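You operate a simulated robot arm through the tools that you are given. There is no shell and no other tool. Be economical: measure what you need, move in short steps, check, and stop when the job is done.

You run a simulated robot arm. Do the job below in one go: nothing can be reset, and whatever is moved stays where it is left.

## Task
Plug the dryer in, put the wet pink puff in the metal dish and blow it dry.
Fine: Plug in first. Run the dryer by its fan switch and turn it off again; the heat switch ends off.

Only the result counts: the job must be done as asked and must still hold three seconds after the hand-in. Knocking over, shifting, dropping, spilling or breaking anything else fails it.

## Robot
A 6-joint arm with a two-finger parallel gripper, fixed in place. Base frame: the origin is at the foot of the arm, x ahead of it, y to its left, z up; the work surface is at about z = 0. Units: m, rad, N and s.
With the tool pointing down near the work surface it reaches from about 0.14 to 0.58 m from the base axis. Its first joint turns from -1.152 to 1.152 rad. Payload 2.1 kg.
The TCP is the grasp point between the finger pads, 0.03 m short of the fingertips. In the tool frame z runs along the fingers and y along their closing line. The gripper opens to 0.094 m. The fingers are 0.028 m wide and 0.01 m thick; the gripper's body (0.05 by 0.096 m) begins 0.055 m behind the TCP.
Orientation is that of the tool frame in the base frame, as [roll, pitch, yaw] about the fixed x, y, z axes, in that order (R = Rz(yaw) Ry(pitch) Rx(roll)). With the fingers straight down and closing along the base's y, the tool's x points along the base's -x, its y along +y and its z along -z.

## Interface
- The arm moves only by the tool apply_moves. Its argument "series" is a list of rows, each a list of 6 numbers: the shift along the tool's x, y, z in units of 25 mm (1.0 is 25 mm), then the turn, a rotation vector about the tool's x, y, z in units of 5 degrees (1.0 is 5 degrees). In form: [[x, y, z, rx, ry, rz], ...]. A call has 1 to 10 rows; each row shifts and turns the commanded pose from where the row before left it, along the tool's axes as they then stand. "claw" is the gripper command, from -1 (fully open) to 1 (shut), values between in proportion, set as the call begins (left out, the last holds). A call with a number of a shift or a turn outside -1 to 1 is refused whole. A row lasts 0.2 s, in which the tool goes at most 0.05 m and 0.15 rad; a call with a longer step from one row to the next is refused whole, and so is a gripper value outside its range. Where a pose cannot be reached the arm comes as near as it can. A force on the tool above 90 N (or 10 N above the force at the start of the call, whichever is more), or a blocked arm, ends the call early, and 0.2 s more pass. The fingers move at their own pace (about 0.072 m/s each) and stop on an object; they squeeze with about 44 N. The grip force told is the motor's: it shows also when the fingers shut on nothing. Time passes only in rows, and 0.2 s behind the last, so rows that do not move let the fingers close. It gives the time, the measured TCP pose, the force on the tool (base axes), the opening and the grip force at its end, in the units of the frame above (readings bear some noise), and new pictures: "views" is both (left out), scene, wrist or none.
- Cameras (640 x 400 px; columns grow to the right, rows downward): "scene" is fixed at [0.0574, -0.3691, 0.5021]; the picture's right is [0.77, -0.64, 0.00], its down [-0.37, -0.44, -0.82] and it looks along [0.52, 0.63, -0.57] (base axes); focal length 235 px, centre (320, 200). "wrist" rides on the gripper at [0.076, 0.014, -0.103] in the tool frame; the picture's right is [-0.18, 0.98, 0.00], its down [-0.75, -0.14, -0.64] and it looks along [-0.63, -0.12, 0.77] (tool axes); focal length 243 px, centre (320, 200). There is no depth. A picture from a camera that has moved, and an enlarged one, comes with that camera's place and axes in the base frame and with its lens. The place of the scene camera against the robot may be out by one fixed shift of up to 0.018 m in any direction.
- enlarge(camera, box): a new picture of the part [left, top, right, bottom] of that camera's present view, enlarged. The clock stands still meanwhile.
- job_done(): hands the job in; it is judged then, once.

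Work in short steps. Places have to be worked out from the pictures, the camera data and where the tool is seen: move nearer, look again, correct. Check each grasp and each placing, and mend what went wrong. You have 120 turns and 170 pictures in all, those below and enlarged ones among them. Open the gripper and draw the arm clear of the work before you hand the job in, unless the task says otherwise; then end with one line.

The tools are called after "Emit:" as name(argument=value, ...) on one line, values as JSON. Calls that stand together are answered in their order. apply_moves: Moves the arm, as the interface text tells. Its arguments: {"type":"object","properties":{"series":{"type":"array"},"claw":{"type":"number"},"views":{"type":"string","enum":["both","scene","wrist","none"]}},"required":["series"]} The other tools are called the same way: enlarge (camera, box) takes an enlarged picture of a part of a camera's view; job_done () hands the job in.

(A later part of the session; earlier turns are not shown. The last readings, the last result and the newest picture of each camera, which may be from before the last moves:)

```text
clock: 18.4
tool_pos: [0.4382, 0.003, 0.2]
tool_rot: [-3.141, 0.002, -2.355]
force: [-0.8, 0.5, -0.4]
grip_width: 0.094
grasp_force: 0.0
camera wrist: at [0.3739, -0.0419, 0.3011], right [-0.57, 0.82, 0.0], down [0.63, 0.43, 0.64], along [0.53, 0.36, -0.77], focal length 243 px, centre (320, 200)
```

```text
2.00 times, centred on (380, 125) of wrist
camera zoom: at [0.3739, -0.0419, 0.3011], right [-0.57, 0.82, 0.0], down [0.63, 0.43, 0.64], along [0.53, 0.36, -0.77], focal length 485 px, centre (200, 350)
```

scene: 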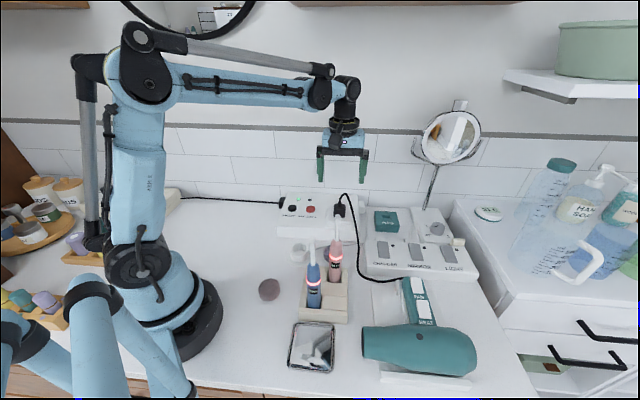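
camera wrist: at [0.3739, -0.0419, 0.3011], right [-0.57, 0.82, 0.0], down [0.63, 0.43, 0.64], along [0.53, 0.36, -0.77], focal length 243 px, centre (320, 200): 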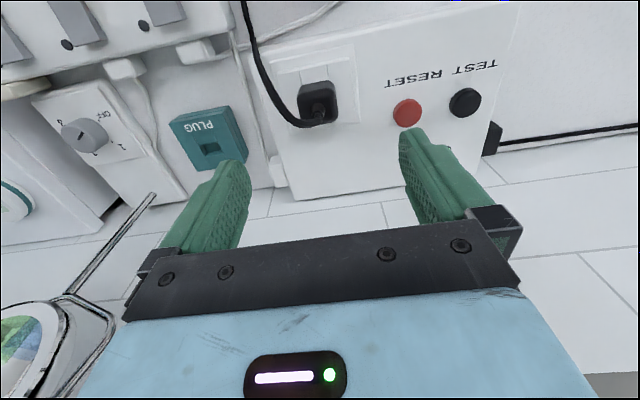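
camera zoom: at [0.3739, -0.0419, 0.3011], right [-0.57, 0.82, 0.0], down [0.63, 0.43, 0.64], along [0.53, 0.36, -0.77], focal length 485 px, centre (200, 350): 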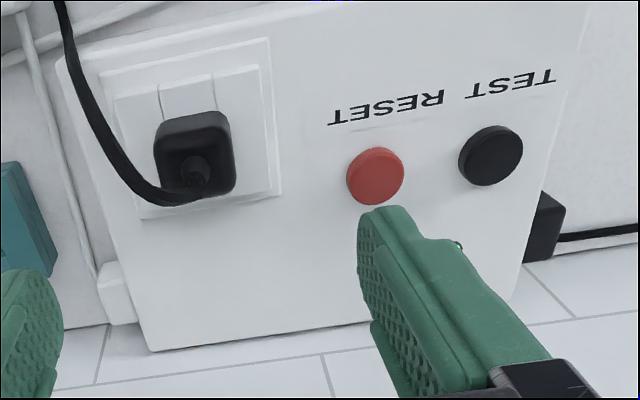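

Plug is seated and GFCI light is green. Next the pink puff: rise and retract to view it.

Emit:
apply_moves(series=[[0.8, 0.76, -0.8, 0, 0, 0], [0.8, 0.76, -0.8, 0, 0, 0], [0.8, 0.76, -0.8, 0, 0, 0], [0.8, 0.76, -0.8, 0, 0, 0], [0.8, 0.76, -0.8, 0, 0, 0], [0.6, 0.6, 0, 0, 0, 0]], views="both")

```text
clock: 19.8
tool_pos: [0.2793, -0.0013, 0.2997]
tool_rot: [-3.14, 0.002, -2.355]
force: [0.3, -0.1, 0.7]
grip_width: 0.094
grasp_force: 0.0
camera wrist: at [0.2145, -0.0465, 0.4015], right [-0.57, 0.82, 0.0], down [0.63, 0.43, 0.64], along [0.53, 0.36, -0.77], focal length 243 px, centre (320, 200)
```

scene: 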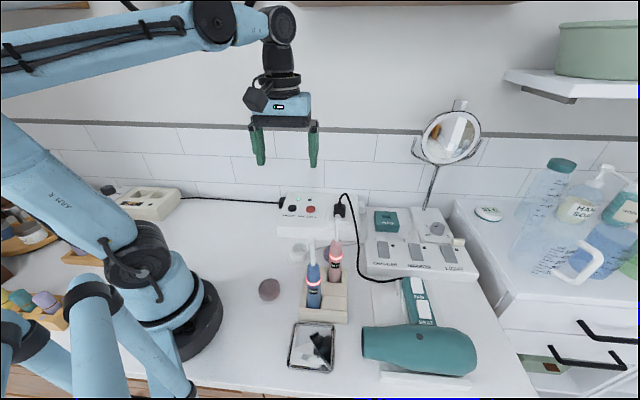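
wrist: 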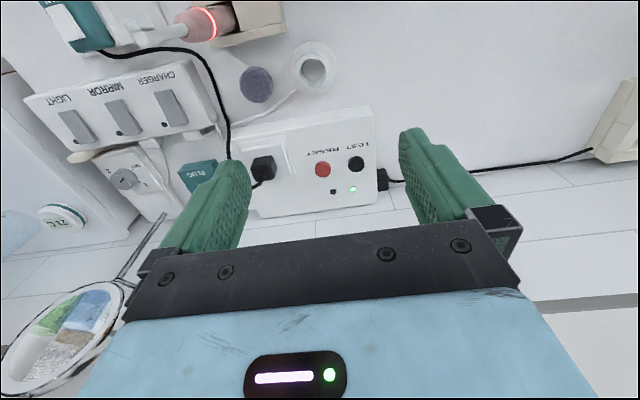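

Emit:
apply_moves(series=[[0.866, 0.278, 0.6, 0, 0, 0], [0.866, 0.278, 0.6, 0, 0, 0], [0.866, 0.278, 0.6, 0, 0, 0], [0.866, 0.278, 0.6, 0, 0, 0], [0.866, 0.278, 0.6, 0, 0, 0]], views="both")

```text
clock: 21.0
tool_pos: [0.1785, -0.0541, 0.2217]
tool_rot: [3.141, 0.003, -2.355]
force: [0.0, -0.4, 0.3]
grip_width: 0.0939
grasp_force: 0.0
camera wrist: at [0.1137, -0.0988, 0.3246], right [-0.57, 0.82, 0.0], down [0.63, 0.43, 0.64], along [0.53, 0.36, -0.77], focal length 243 px, centre (320, 200)
```

scene: 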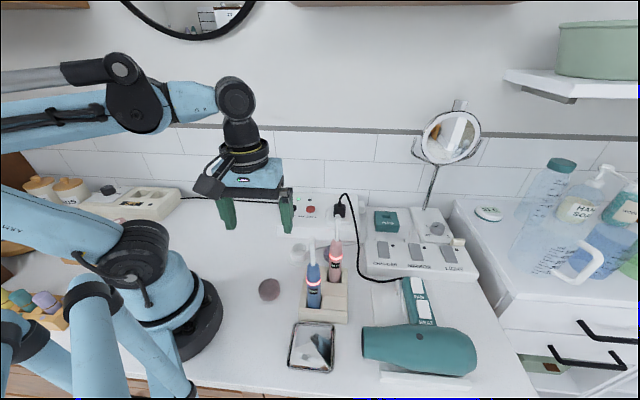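
wrist: 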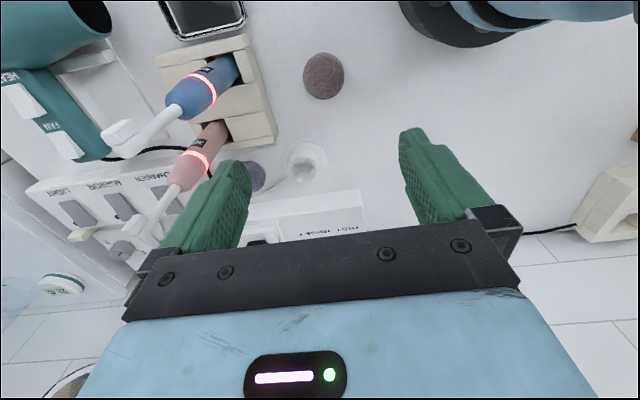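

The pinkish puff sits about 8 mm and 5 mm off tool centre. Correct and descend to z≈0.09 for a look.

Emit:
apply_moves(series=[[0.32, 0.2, 0.8, 0, 0, 0], [0, 0, 0.9, 0, 0, 0], [0, 0, 0.9, 0, 0, 0], [0, 0, 0.9, 0, 0, 0], [0, 0, 0.9, 0, 0, 0], [0, 0, 0.9, 0, 0, 0]], views="both")

```text
clock: 22.4
tool_pos: [0.1701, -0.0574, 0.0902]
tool_rot: [-3.139, 0.0, -2.356]
force: [0.0, 0.0, 0.2]
grip_width: 0.0939
grasp_force: 0.0
camera wrist: at [0.1048, -0.1022, 0.1921], right [-0.57, 0.82, 0.0], down [0.63, 0.43, 0.64], along [0.53, 0.36, -0.77], focal length 243 px, centre (320, 200)
```

scene: 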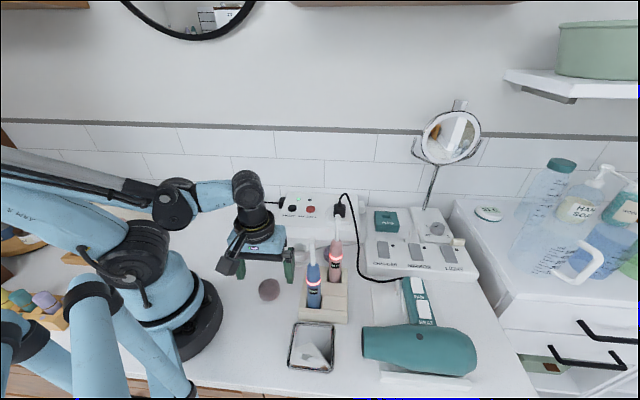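
wrist: 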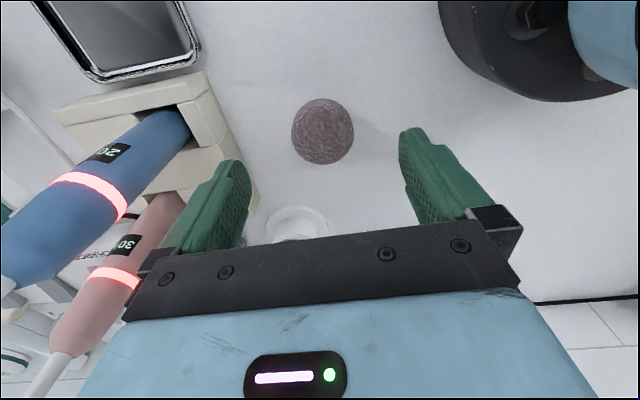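

Centred within 2 mm; narrow the opening slightly to clear the toothbrush holder and descend to z≈0.036.

Emit:
apply_moves(series=[[0, 0.09, 0.3, 0, 0, 0], [0, 0, 0.6, 0, 0, 0], [0, 0, 0.6, 0, 0, 0], [0, 0, 0.6, 0, 0, 0]], claw=-0.6, views="wrist")

```text
clock: 23.4
tool_pos: [0.1679, -0.0553, 0.0381]
tool_rot: [-3.14, 0.0, -2.354]
force: [-0.1, -0.5, 0.1]
grip_width: 0.0751
grasp_force: 0.1
camera wrist: at [0.1026, -0.0993, 0.1398], right [-0.57, 0.82, 0.0], down [0.63, 0.43, 0.64], along [0.53, 0.36, -0.77], focal length 243 px, centre (320, 200)
```

wrist: 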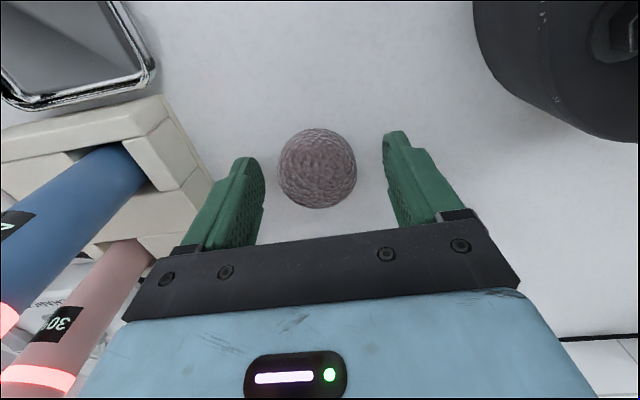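

Emit:
apply_moves(series=[[0, 0, 0, 0, 0, 0], [0, 0, 0, 0, 0, 0], [0, 0, 0, 0, 0, 0]], claw=0.2, views="wrist")

```text
clock: 24.2
tool_pos: [0.1677, -0.0551, 0.0383]
tool_rot: [-3.14, 0.001, -2.357]
force: [-0.6, 0.6, 1.0]
grip_width: 0.0444
grasp_force: 43.7
camera wrist: at [0.1025, -0.0993, 0.1399], right [-0.57, 0.82, 0.0], down [0.63, 0.43, 0.64], along [0.53, 0.36, -0.77], focal length 243 px, centre (320, 200)
```

wrist: 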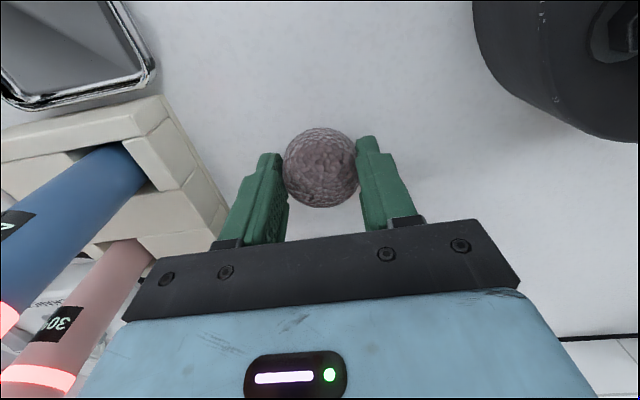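

Puff held. Lift straight to z≈0.27, above the brushes.

Emit:
apply_moves(series=[[0, 0, -0.94, 0, 0, 0], [0, 0, -0.94, 0, 0, 0], [0, 0, -0.94, 0, 0, 0], [0, 0, -0.94, 0, 0, 0], [0, 0, -0.94, 0, 0, 0], [0, 0, -0.94, 0, 0, 0], [0, 0, -0.94, 0, 0, 0], [0, 0, -0.94, 0, 0, 0], [0, 0, -0.94, 0, 0, 0], [0, 0, -0.94, 0, 0, 0]], views="both")

```text
clock: 26.4
tool_pos: [0.1668, -0.0564, 0.2718]
tool_rot: [-3.141, 0.0, -2.357]
force: [-0.6, -0.3, -0.3]
grip_width: 0.0439
grasp_force: 43.5
camera wrist: at [0.1017, -0.101, 0.3739], right [-0.57, 0.82, 0.0], down [0.63, 0.43, 0.64], along [0.53, 0.36, -0.77], focal length 243 px, centre (320, 200)
```

scene: 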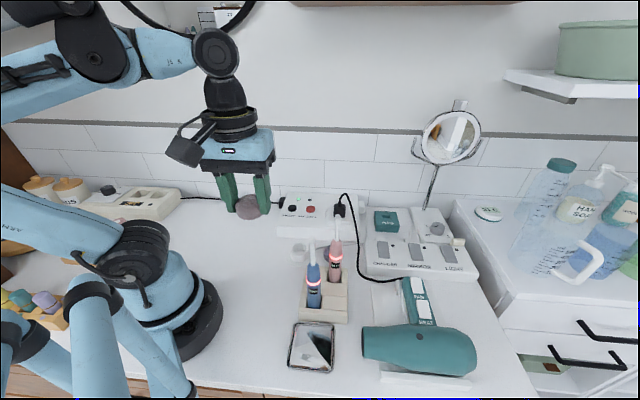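
wrist: 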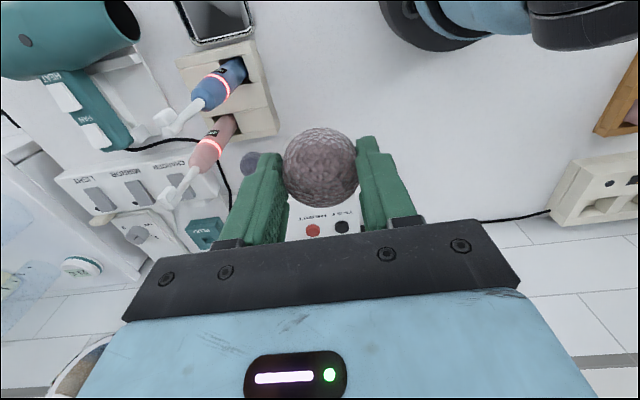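

Emit:
apply_moves(series=[[0.815, -0.94, 0, 0, 0, 0], [0.815, -0.94, 0, 0, 0, 0], [0.815, -0.94, 0, 0, 0, 0], [0.815, -0.94, 0, 0, 0, 0], [0.815, -0.94, 0, 0, 0, 0]], views="both")

```text
clock: 27.6
tool_pos: [0.1789, -0.2106, 0.2726]
tool_rot: [-3.138, 0.0, -2.355]
force: [0.0, 0.1, -0.3]
grip_width: 0.0444
grasp_force: 44.2
camera wrist: at [0.114, -0.2554, 0.3759], right [-0.57, 0.82, 0.0], down [0.63, 0.43, 0.64], along [0.53, 0.36, -0.77], focal length 243 px, centre (320, 200)
```

scene: 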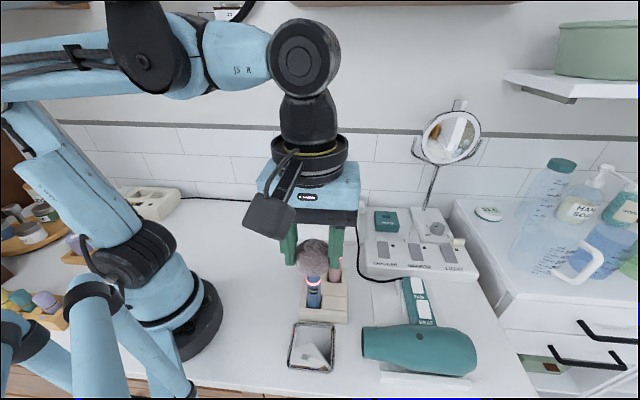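
wrist: 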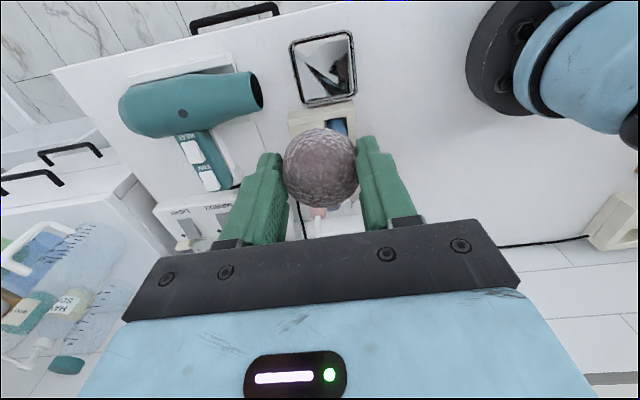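

Emit:
enlarge(camera="wrist", box=[110, 10, 380, 200])

```text
2.11 times, centred on (245, 105) of wrist
camera zoom: at [0.114, -0.2554, 0.3759], right [-0.57, 0.82, 0.0], down [0.63, 0.43, 0.64], along [0.53, 0.36, -0.77], focal length 511 px, centre (478, 400)
```

zoom: 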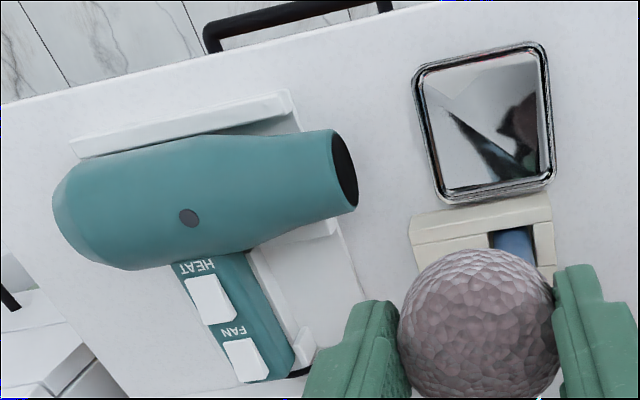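

Dish centre is at about +3.5/+4.5 mm in tool x/y and in line with the nozzle. Descend to z≈0.10 there.

Emit:
apply_moves(series=[[0.06, 0.18, 0.98, 0, 0, 0], [0, 0, 0.98, 0, 0, 0], [0, 0, 0.98, 0, 0, 0], [0, 0, 0.98, 0, 0, 0], [0, 0, 0.98, 0, 0, 0], [0, 0, 0.98, 0, 0, 0], [0, 0, 0.98, 0, 0, 0]], views="both")

Emit:
enlarge(camera="scene", box=[250, 220, 370, 390])

```text
clock: 29.2
tool_pos: [0.1743, -0.2078, 0.1009]
tool_rot: [-3.141, 0.0, -2.356]
force: [-0.2, 0.3, -0.9]
grip_width: 0.044
grasp_force: 43.8
camera wrist: at [0.109, -0.2536, 0.2037], right [-0.57, 0.82, 0.0], down [0.63, 0.43, 0.64], along [0.53, 0.36, -0.77], focal length 243 px, centre (320, 200)
```

scene: 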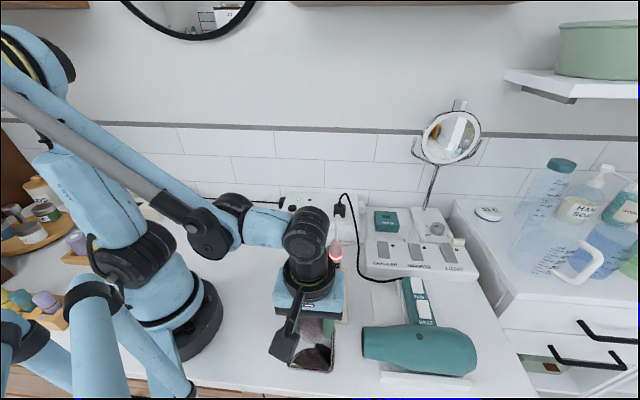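
wrist: 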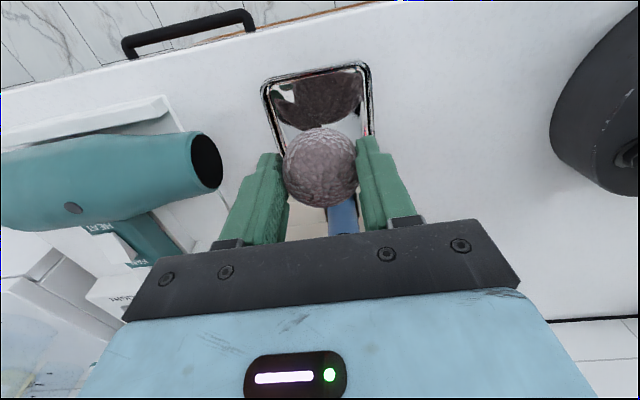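

```text
2.35 times, centred on (310, 305) of scene
camera zoom: at [0.0574, -0.3691, 0.5021], right [0.77, -0.64, 0.0], down [-0.37, -0.44, -0.82], along [0.52, 0.63, -0.57], focal length 552 px, centre (344, -47)
```

zoom: 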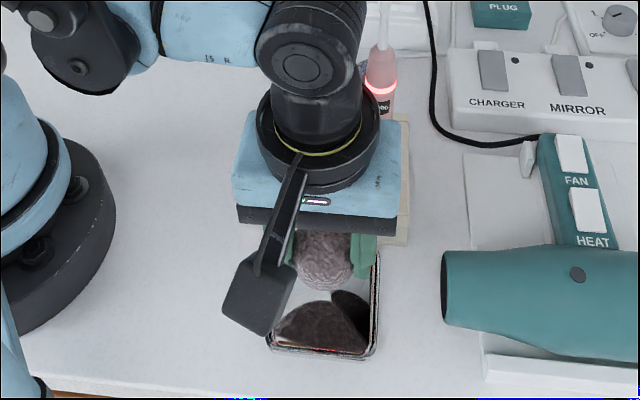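

Emit:
apply_moves(series=[[-0.12, 0.12, 0.4, 0, 0, 0], [0, 0, 0.5, 0, 0, 0], [0, 0, 0.5, 0, 0, 0], [0, 0, 0.3, 0, 0, 0]], views="both")

Emit:
enlarge(camera="scene", box=[250, 220, 370, 390])

```text
clock: 30.2
tool_pos: [0.1751, -0.2037, 0.0603]
tool_rot: [-3.14, 0.002, -2.357]
force: [0.6, 1.0, 0.3]
grip_width: 0.044
grasp_force: 43.5
camera wrist: at [0.11, -0.2485, 0.162], right [-0.57, 0.82, 0.0], down [0.63, 0.43, 0.64], along [0.53, 0.36, -0.77], focal length 243 px, centre (320, 200)
```

scene: 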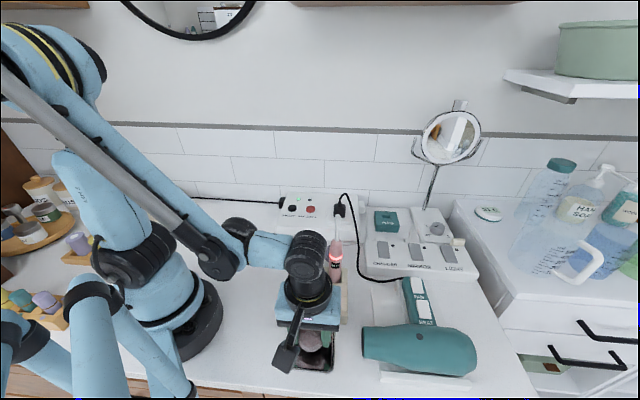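
wrist: 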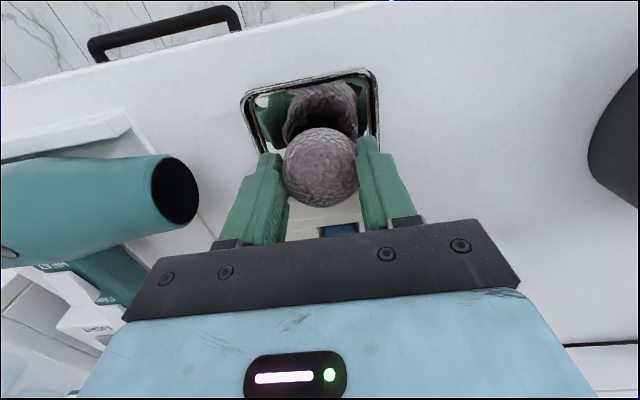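

```text
2.35 times, centred on (310, 305) of scene
camera zoom: at [0.0574, -0.3691, 0.5021], right [0.77, -0.64, 0.0], down [-0.37, -0.44, -0.82], along [0.52, 0.63, -0.57], focal length 552 px, centre (344, -47)
```

zoom: 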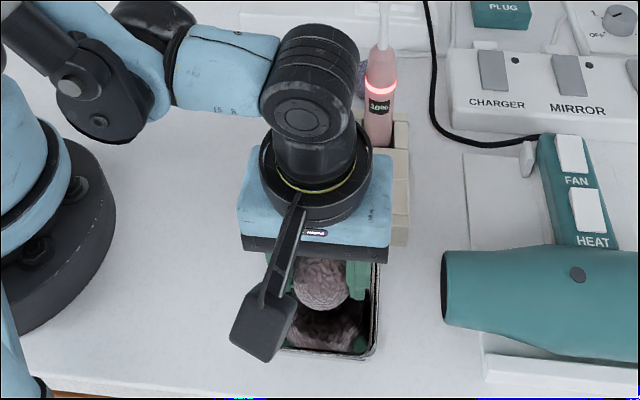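

Emit:
apply_moves(series=[[0, 0, 0.26, 0, 0, 0], [0, 0, 0.26, 0, 0, 0]], views="wrist")

```text
clock: 30.8
tool_pos: [0.175, -0.2032, 0.0468]
tool_rot: [-3.14, 0.002, -2.355]
force: [-0.6, 0.3, -0.5]
grip_width: 0.0437
grasp_force: 44.0
camera wrist: at [0.1097, -0.2488, 0.1481], right [-0.57, 0.82, 0.0], down [0.63, 0.43, 0.64], along [0.53, 0.36, -0.77], focal length 243 px, centre (320, 200)
```

wrist: 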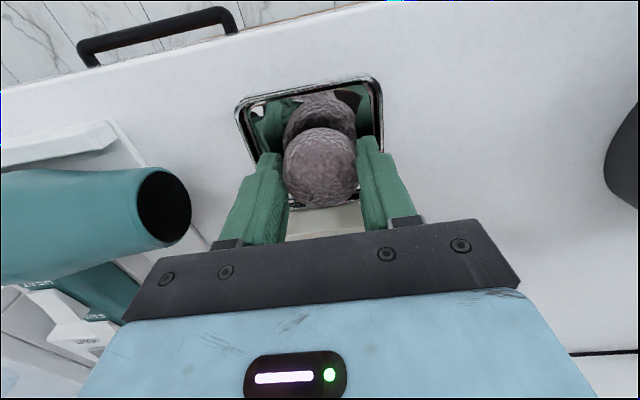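

Well inside the dish. Lower 3 mm and open just enough to let go.

Emit:
apply_moves(series=[[0, 0, 0.14, 0, 0, 0], [0, 0, 0, 0, 0, 0]], views="none")

Emit:
apply_moves(series=[[0, 0, 0, 0, 0, 0], [0, 0, 0, 0, 0, 0], [0, 0, -0.3, 0, 0, 0], [0, 0, -0.5, 0, 0, 0]], claw=-0.17, views="wrist")

```text
clock: 31.4
tool_pos: [0.1741, -0.204, 0.0432]
tool_rot: [-3.139, 0.002, -2.358]
force: [0.7, -0.7, 2.4]
grip_width: 0.0438
grasp_force: 44.0
```

```text
clock: 32.4
tool_pos: [0.1747, -0.2039, 0.0627]
tool_rot: [-3.139, 0.001, -2.356]
force: [0.4, 0.2, -0.1]
grip_width: 0.0551
grasp_force: 0.1
camera wrist: at [0.1096, -0.2487, 0.1647], right [-0.57, 0.82, 0.0], down [0.63, 0.43, 0.64], along [0.53, 0.36, -0.77], focal length 243 px, centre (320, 200)
```

wrist: 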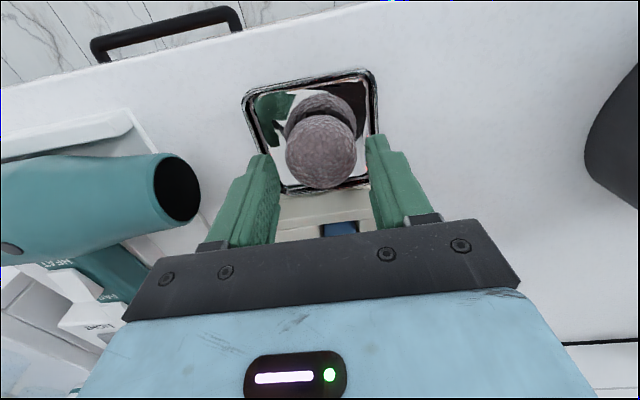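

Puff rests in the dish. Rise straight up to z≈0.27.

Emit:
apply_moves(series=[[0, 0, -0.9, 0, 0, 0], [0, 0, -0.9, 0, 0, 0], [0, 0, -0.9, 0, 0, 0], [0, 0, -0.9, 0, 0, 0], [0, 0, -0.9, 0, 0, 0], [0, 0, -0.9, 0, 0, 0], [0, 0, -0.9, 0, 0, 0], [0, 0, -0.9, 0, 0, 0], [0, 0, -0.9, 0, 0, 0]], views="both")

Emit:
enlarge(camera="scene", box=[380, 260, 460, 340])

Emit:
enlarge(camera="wrist", box=[110, 10, 380, 200])

```text
clock: 34.4
tool_pos: [0.1738, -0.2028, 0.2642]
tool_rot: [-3.14, 0.001, -2.357]
force: [0.4, -0.1, 0.8]
grip_width: 0.0552
grasp_force: 0.0
camera wrist: at [0.108, -0.2482, 0.3666], right [-0.57, 0.82, 0.0], down [0.63, 0.43, 0.64], along [0.53, 0.36, -0.77], focal length 243 px, centre (320, 200)
```

scene: 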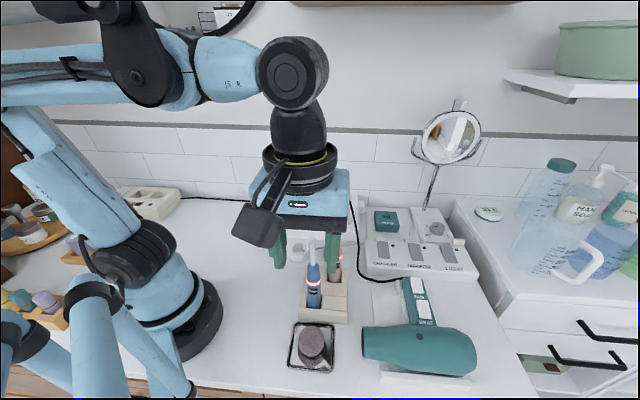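
wrist: 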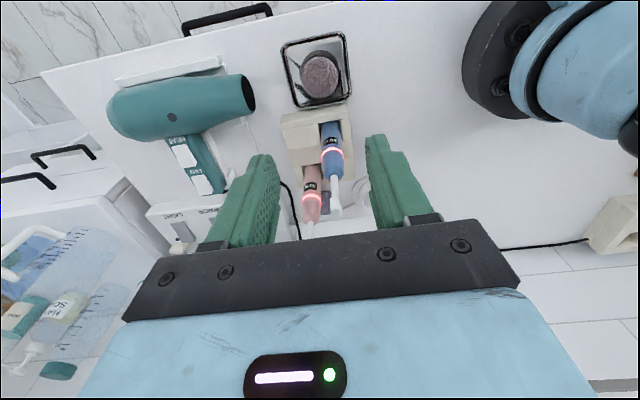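

```text
5.00 times, centred on (420, 300) of scene
camera zoom: at [0.0574, -0.3691, 0.5021], right [0.77, -0.64, 0.0], down [-0.37, -0.44, -0.82], along [0.52, 0.63, -0.57], focal length 1174 px, centre (-180, -300)
```

zoom: 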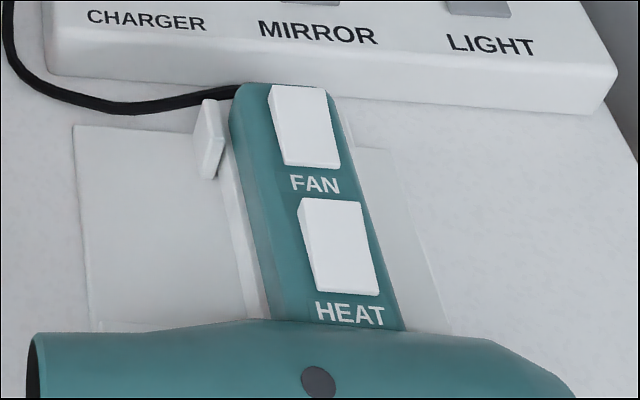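

```text
2.11 times, centred on (245, 105) of wrist
camera zoom: at [0.108, -0.2482, 0.3666], right [-0.57, 0.82, 0.0], down [0.63, 0.43, 0.64], along [0.53, 0.36, -0.77], focal length 511 px, centre (478, 400)
```

zoom: 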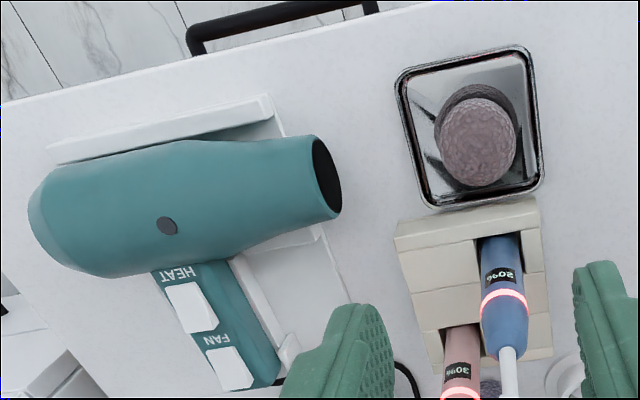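

Puff is in the dish. Now to the dryer's switches, near (0.42,-0.27); close the fingers and move there high for a close look.

Emit:
apply_moves(series=[[-0.531, -0.889, 0, 0, 0, 0], [-0.531, -0.889, 0, 0, 0, 0], [-0.531, -0.889, 0, 0, 0, 0], [-0.531, -0.889, 0, 0, 0, 0], [-0.531, -0.889, 0, 0, 0, 0], [-0.531, -0.889, 0.4, 0, 0, 0], [-0.531, -0.889, 0.6, 0, 0, 0], [-0.531, -0.889, 0.8, 0, 0, 0], [-0.531, -0.889, 0.8, 0, 0, 0]], claw=1, views="both")

Emit:
enlarge(camera="wrist", box=[200, 0, 440, 160])

```text
clock: 36.4
tool_pos: [0.3995, -0.2592, 0.2018]
tool_rot: [-3.14, 0.003, -2.355]
force: [-0.3, 0.0, -0.6]
grip_width: 0.0001
grasp_force: 32.8
camera wrist: at [0.3349, -0.305, 0.3031], right [-0.57, 0.82, 0.0], down [0.63, 0.43, 0.64], along [0.53, 0.36, -0.77], focal length 243 px, centre (320, 200)
```

scene: 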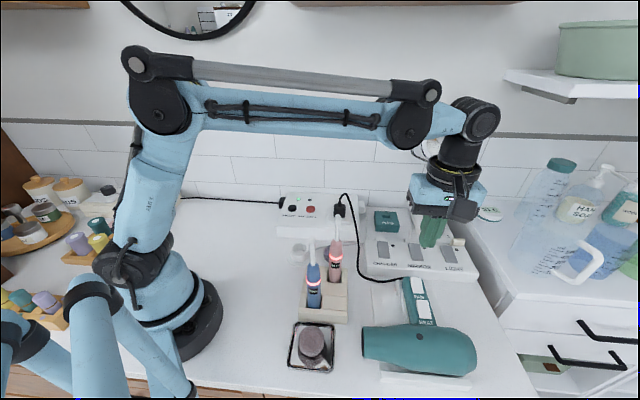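
wrist: 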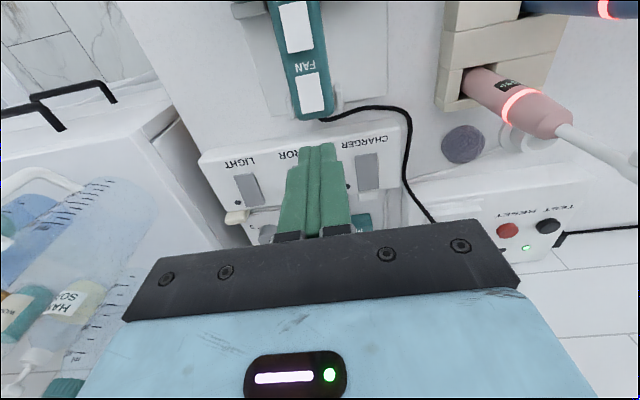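

```text
2.50 times, centred on (320, 80) of wrist
camera zoom: at [0.3349, -0.305, 0.3031], right [-0.57, 0.82, 0.0], down [0.63, 0.43, 0.64], along [0.53, 0.36, -0.77], focal length 606 px, centre (320, 500)
```

zoom: 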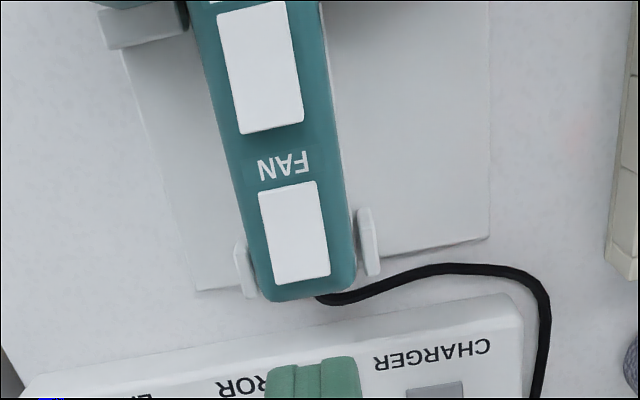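

Emit:
enlarge(camera="scene", box=[400, 270, 440, 330])

Emit:
enlarge(camera="wrist", box=[270, 0, 350, 130])

```text
6.67 times, centred on (420, 300) of scene
camera zoom: at [0.0574, -0.3691, 0.5021], right [0.77, -0.64, 0.0], down [-0.37, -0.44, -0.82], along [0.52, 0.63, -0.57], focal length 1565 px, centre (-347, -467)
```

zoom: 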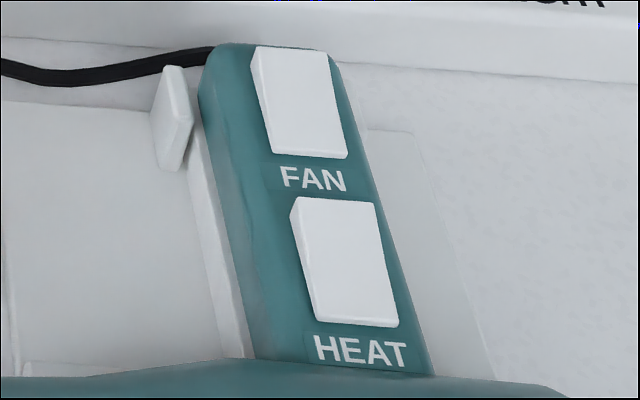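

```text
3.08 times, centred on (310, 65) of wrist
camera zoom: at [0.3349, -0.305, 0.3031], right [-0.57, 0.82, 0.0], down [0.63, 0.43, 0.64], along [0.53, 0.36, -0.77], focal length 746 px, centre (351, 615)
```

zoom: 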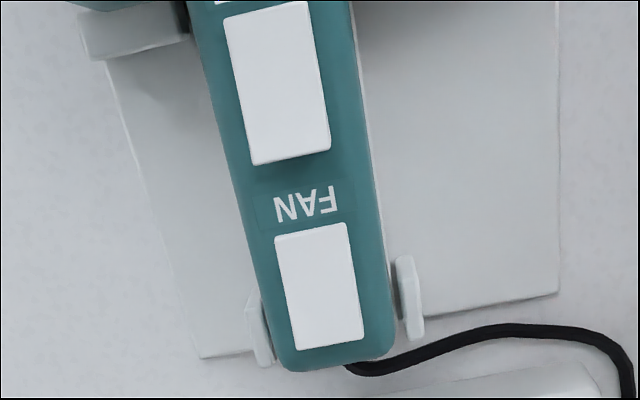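

Both rockers sit with their wall-side end raised (same, presumably off). I position the closed fingertips above the raised end of FAN and descend to just above it.

Emit:
apply_moves(series=[[-0.4, -0.34, 0.7, 0, 0, 0], [0, 0, 0.95, 0, 0, 0], [0, 0, 0.95, 0, 0, 0], [0, 0, 0.8, 0, 0, 0]], views="both")

Emit:
enlarge(camera="scene", box=[370, 220, 470, 320])

Emit:
enlarge(camera="wrist", box=[240, 40, 400, 200])

```text
clock: 37.4
tool_pos: [0.4132, -0.2609, 0.1177]
tool_rot: [-3.138, 0.001, -2.356]
force: [0.0, -0.9, 0.3]
grip_width: 0.0
grasp_force: 33.3
camera wrist: at [0.3475, -0.3058, 0.2188], right [-0.57, 0.82, 0.0], down [0.63, 0.43, 0.64], along [0.53, 0.36, -0.77], focal length 243 px, centre (320, 200)
```

scene: 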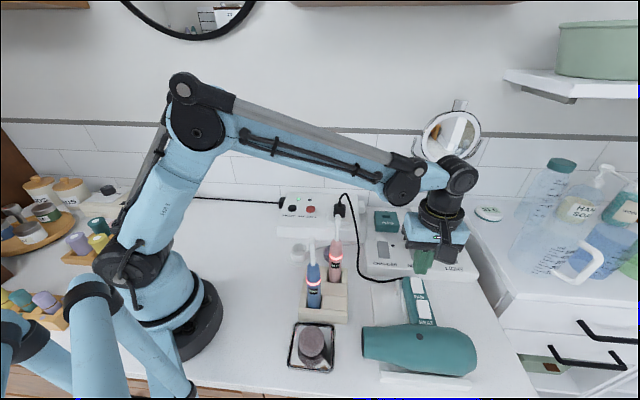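
wrist: 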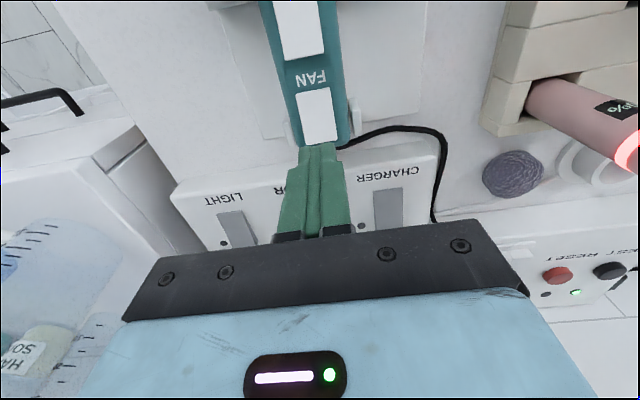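

```text
4.00 times, centred on (420, 270) of scene
camera zoom: at [0.0574, -0.3691, 0.5021], right [0.77, -0.64, 0.0], down [-0.37, -0.44, -0.82], along [0.52, 0.63, -0.57], focal length 939 px, centre (-80, -80)
```

zoom: 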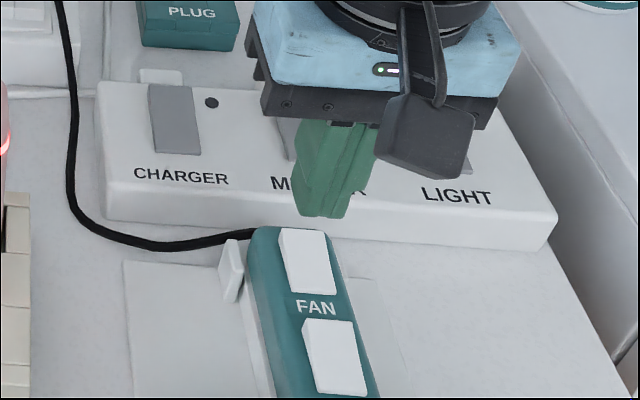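

```text
2.50 times, centred on (320, 120) of wrist
camera zoom: at [0.3475, -0.3058, 0.2188], right [-0.57, 0.82, 0.0], down [0.63, 0.43, 0.64], along [0.53, 0.36, -0.77], focal length 606 px, centre (320, 400)
```

zoom: 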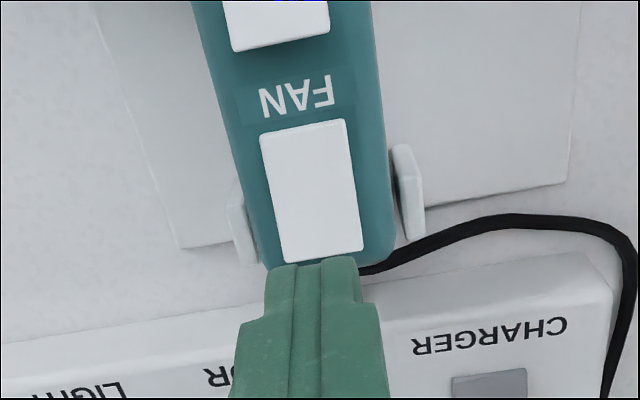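

Emit:
apply_moves(series=[[-0.2, 0, 0.3, 0, 0, 0], [0, 0, 0.25, 0, 0, 0], [0, 0, 0.16, 0, 0, 0]], views="none")

Emit:
enlarge(camera="scene", box=[390, 240, 450, 300])

```text
clock: 38.2
tool_pos: [0.4165, -0.2555, 0.0987]
tool_rot: [-3.14, 0.004, -2.354]
force: [-0.7, -0.7, 2.7]
grip_width: 0.0001
grasp_force: 33.0
```

```text
6.67 times, centred on (420, 270) of scene
camera zoom: at [0.0574, -0.3691, 0.5022], right [0.77, -0.64, 0.0], down [-0.37, -0.44, -0.82], along [0.52, 0.63, -0.57], focal length 1565 px, centre (-347, -267)
```

zoom: 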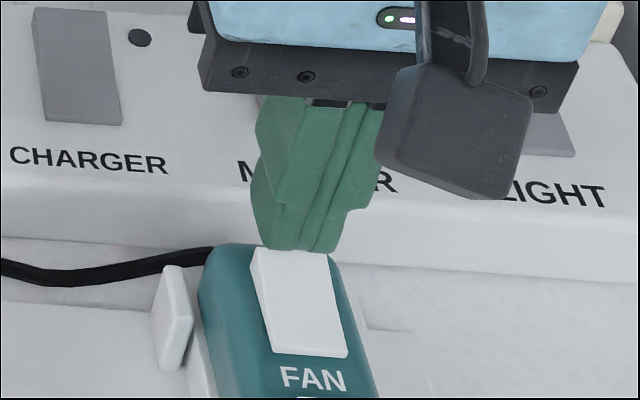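

Emit:
apply_moves(series=[[0, 0, 0.08, 0, 0, 0], [0, 0, 0.08, 0, 0, 0]], views="none")

Emit:
enlarge(camera="scene", box=[390, 240, 450, 300])

```text
clock: 38.8
tool_pos: [0.4172, -0.2561, 0.0952]
tool_rot: [-3.138, 0.002, -2.356]
force: [-1.7, 1.9, 24.8]
grip_width: 0.0001
grasp_force: 32.8
```

```text
6.67 times, centred on (420, 270) of scene
camera zoom: at [0.0573, -0.369, 0.5022], right [0.77, -0.64, 0.0], down [-0.37, -0.44, -0.82], along [0.52, 0.63, -0.57], focal length 1565 px, centre (-347, -267)
```

zoom: 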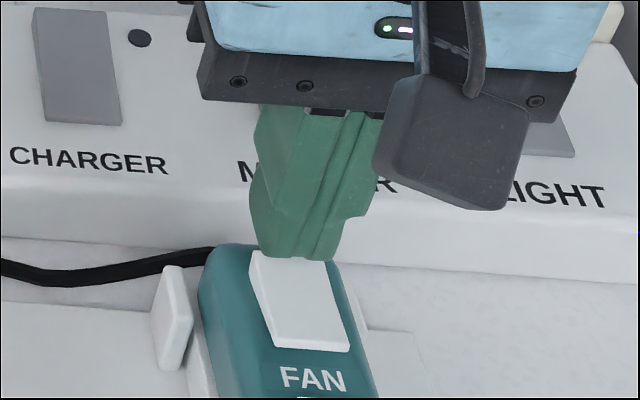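

The rocker is tilting under 25 N. Press 2 mm more.

Emit:
apply_moves(series=[[0, 0, 0.06, 0, 0, 0], [0, 0, 0, 0, 0, 0]], views="scene")

Emit:
enlarge(camera="scene", box=[380, 240, 480, 340])

```text
clock: 39.4
tool_pos: [0.4162, -0.2565, 0.0942]
tool_rot: [-3.141, 0.002, -2.357]
force: [-7.7, 7.4, 65.3]
grip_width: 0.0
grasp_force: 33.2
```

scene: 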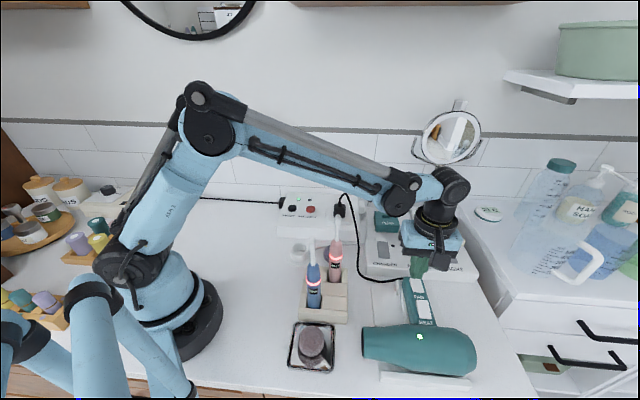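

```text
4.00 times, centred on (430, 290) of scene
camera zoom: at [0.0571, -0.3689, 0.5024], right [0.77, -0.64, 0.0], down [-0.36, -0.44, -0.82], along [0.52, 0.63, -0.57], focal length 939 px, centre (-120, -160)
```

zoom: 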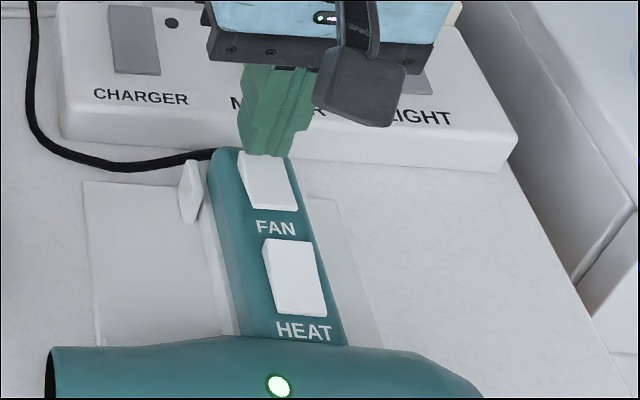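

The dryer's light turned green: fan on. Lift off and wait while watching the puff.

Emit:
apply_moves(series=[[0, 0, -0.6, 0, 0, 0], [0, 0, -0.6, 0, 0, 0], [0, 0, -0.6, 0, 0, 0], [0, 0, 0, 0, 0, 0], [0, 0, 0, 0, 0, 0], [0, 0, 0, 0, 0, 0], [0, 0, 0, 0, 0, 0], [0, 0, 0, 0, 0, 0], [0, 0, 0, 0, 0, 0], [0, 0, 0, 0, 0, 0]], views="none")

Emit:
enlarge(camera="scene", box=[270, 250, 490, 390])

```text
clock: 41.6
tool_pos: [0.4156, -0.2556, 0.138]
tool_rot: [-3.141, 0.002, -2.356]
force: [-0.7, -0.6, 0.2]
grip_width: 0.0
grasp_force: 33.4
```

```text
2.86 times, centred on (380, 320) of scene
camera zoom: at [0.0574, -0.3691, 0.5021], right [0.77, -0.64, 0.0], down [-0.37, -0.44, -0.82], along [0.52, 0.63, -0.57], focal length 671 px, centre (149, -143)
```

zoom: 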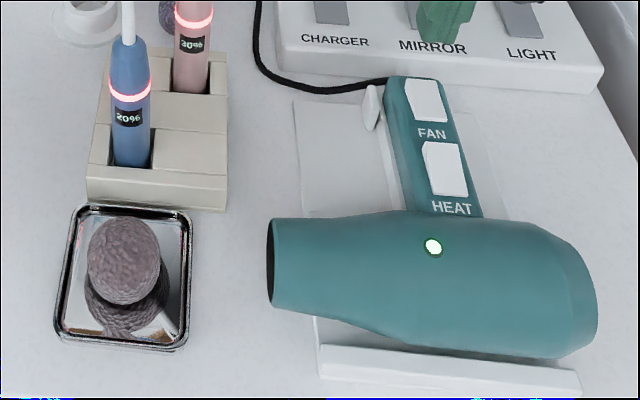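

Fan is running. Wait on.

Emit:
apply_moves(series=[[0, 0, 0, 0, 0, 0], [0, 0, 0, 0, 0, 0], [0, 0, 0, 0, 0, 0], [0, 0, 0, 0, 0, 0], [0, 0, 0, 0, 0, 0], [0, 0, 0, 0, 0, 0], [0, 0, 0, 0, 0, 0], [0, 0, 0, 0, 0, 0], [0, 0, 0, 0, 0, 0], [0, 0, 0, 0, 0, 0]], views="none")

Emit:
apply_moves(series=[[0, 0, 0, 0, 0, 0], [0, 0, 0, 0, 0, 0], [0, 0, 0, 0, 0, 0], [0, 0, 0, 0, 0, 0], [0, 0, 0, 0, 0, 0], [0, 0, 0, 0, 0, 0], [0, 0, 0, 0, 0, 0], [0, 0, 0, 0, 0, 0], [0, 0, 0, 0, 0, 0], [0, 0, 0, 0, 0, 0]], views="none")

Emit:
enlarge(camera="scene", box=[270, 250, 490, 390])

```text
clock: 43.8
tool_pos: [0.4165, -0.2546, 0.1365]
tool_rot: [-3.138, 0.0, -2.357]
force: [-0.8, -0.4, 0.3]
grip_width: 0.0001
grasp_force: 33.0
```

```text
clock: 46.0
tool_pos: [0.4164, -0.2551, 0.1365]
tool_rot: [-3.14, 0.001, -2.355]
force: [0.5, -0.1, 0.1]
grip_width: 0.0
grasp_force: 33.1
```

```text
2.86 times, centred on (380, 320) of scene
camera zoom: at [0.0574, -0.3691, 0.5021], right [0.77, -0.64, 0.0], down [-0.37, -0.44, -0.82], along [0.52, 0.63, -0.57], focal length 671 px, centre (149, -143)
```

zoom: 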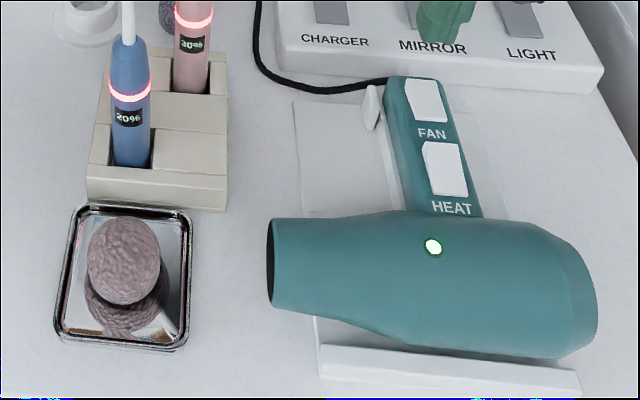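

The puff is slowly becoming lighter and pinker; keep waiting.

Emit:
apply_moves(series=[[0, 0, 0, 0, 0, 0], [0, 0, 0, 0, 0, 0], [0, 0, 0, 0, 0, 0], [0, 0, 0, 0, 0, 0], [0, 0, 0, 0, 0, 0], [0, 0, 0, 0, 0, 0], [0, 0, 0, 0, 0, 0], [0, 0, 0, 0, 0, 0], [0, 0, 0, 0, 0, 0], [0, 0, 0, 0, 0, 0]], views="none")

Emit:
apply_moves(series=[[0, 0, 0, 0, 0, 0], [0, 0, 0, 0, 0, 0], [0, 0, 0, 0, 0, 0], [0, 0, 0, 0, 0, 0], [0, 0, 0, 0, 0, 0], [0, 0, 0, 0, 0, 0], [0, 0, 0, 0, 0, 0], [0, 0, 0, 0, 0, 0], [0, 0, 0, 0, 0, 0], [0, 0, 0, 0, 0, 0]], views="none")

Emit:
apply_moves(series=[[0, 0, 0, 0, 0, 0], [0, 0, 0, 0, 0, 0], [0, 0, 0, 0, 0, 0], [0, 0, 0, 0, 0, 0], [0, 0, 0, 0, 0, 0], [0, 0, 0, 0, 0, 0], [0, 0, 0, 0, 0, 0], [0, 0, 0, 0, 0, 0], [0, 0, 0, 0, 0, 0], [0, 0, 0, 0, 0, 0]], views="none")

Emit:
enlarge(camera="scene", box=[270, 250, 490, 390])

```text
clock: 48.2
tool_pos: [0.4161, -0.2556, 0.1378]
tool_rot: [-3.14, 0.001, -2.356]
force: [0.2, 0.9, -0.1]
grip_width: 0.0
grasp_force: 32.7
```

```text
clock: 50.4
tool_pos: [0.4155, -0.2562, 0.1376]
tool_rot: [3.141, 0.001, -2.357]
force: [-0.6, 0.2, -0.2]
grip_width: 0.0001
grasp_force: 33.7
```

```text
clock: 52.6
tool_pos: [0.4167, -0.2549, 0.1374]
tool_rot: [-3.14, 0.002, -2.356]
force: [0.2, 0.1, -0.1]
grip_width: 0.0
grasp_force: 33.4
```

```text
2.86 times, centred on (380, 320) of scene
camera zoom: at [0.0574, -0.3691, 0.5021], right [0.77, -0.64, 0.0], down [-0.37, -0.44, -0.82], along [0.52, 0.63, -0.57], focal length 671 px, centre (149, -143)
```

zoom: 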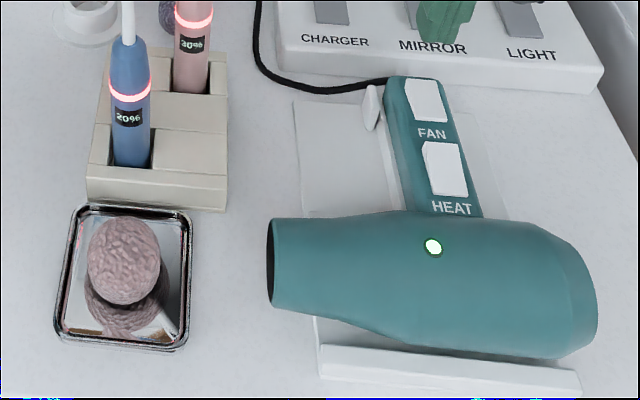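

Emit:
apply_moves(series=[[0, 0, 0, 0, 0, 0], [0, 0, 0, 0, 0, 0], [0, 0, 0, 0, 0, 0], [0, 0, 0, 0, 0, 0], [0, 0, 0, 0, 0, 0], [0, 0, 0, 0, 0, 0], [0, 0, 0, 0, 0, 0], [0, 0, 0, 0, 0, 0], [0, 0, 0, 0, 0, 0], [0, 0, 0, 0, 0, 0]], views="none")

Emit:
apply_moves(series=[[0, 0, 0, 0, 0, 0], [0, 0, 0, 0, 0, 0], [0, 0, 0, 0, 0, 0], [0, 0, 0, 0, 0, 0], [0, 0, 0, 0, 0, 0], [0, 0, 0, 0, 0, 0], [0, 0, 0, 0, 0, 0], [0, 0, 0, 0, 0, 0], [0, 0, 0, 0, 0, 0], [0, 0, 0, 0, 0, 0]], views="none")

Emit:
apply_moves(series=[[0, 0, 0, 0, 0, 0], [0, 0, 0, 0, 0, 0], [0, 0, 0, 0, 0, 0], [0, 0, 0, 0, 0, 0], [0, 0, 0, 0, 0, 0], [0, 0, 0, 0, 0, 0], [0, 0, 0, 0, 0, 0], [0, 0, 0, 0, 0, 0], [0, 0, 0, 0, 0, 0], [0, 0, 0, 0, 0, 0]], views="none")

Emit:
apply_moves(series=[[0, 0, 0, 0, 0, 0], [0, 0, 0, 0, 0, 0], [0, 0, 0, 0, 0, 0], [0, 0, 0, 0, 0, 0], [0, 0, 0, 0, 0, 0], [0, 0, 0, 0, 0, 0], [0, 0, 0, 0, 0, 0], [0, 0, 0, 0, 0, 0], [0, 0, 0, 0, 0, 0], [0, 0, 0, 0, 0, 0]], views="none")

Emit:
enlarge(camera="scene", box=[270, 250, 490, 390])

```text
clock: 54.8
tool_pos: [0.4156, -0.2559, 0.1378]
tool_rot: [-3.14, 0.002, -2.356]
force: [-1.5, -0.6, -0.7]
grip_width: 0.0
grasp_force: 32.9
```

```text
clock: 57.0
tool_pos: [0.4153, -0.2555, 0.1385]
tool_rot: [-3.14, 0.0, -2.358]
force: [0.0, 0.2, 0.2]
grip_width: 0.0
grasp_force: 33.1
```

```text
clock: 59.2
tool_pos: [0.4166, -0.2554, 0.1375]
tool_rot: [-3.139, 0.004, -2.356]
force: [-0.4, 0.3, 0.4]
grip_width: 0.0
grasp_force: 33.2
```

```text
clock: 61.4
tool_pos: [0.4152, -0.2553, 0.1373]
tool_rot: [-3.14, 0.002, -2.356]
force: [-0.1, -0.1, 0.2]
grip_width: 0.0001
grasp_force: 32.9
```

```text
2.86 times, centred on (380, 320) of scene
camera zoom: at [0.0574, -0.3691, 0.5021], right [0.77, -0.64, 0.0], down [-0.37, -0.44, -0.82], along [0.52, 0.63, -0.57], focal length 671 px, centre (149, -143)
```

zoom: 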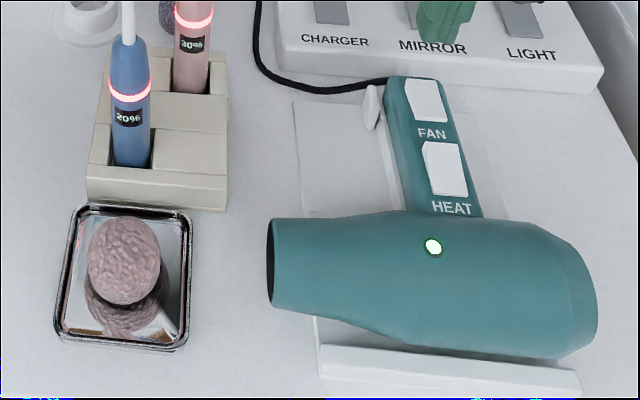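

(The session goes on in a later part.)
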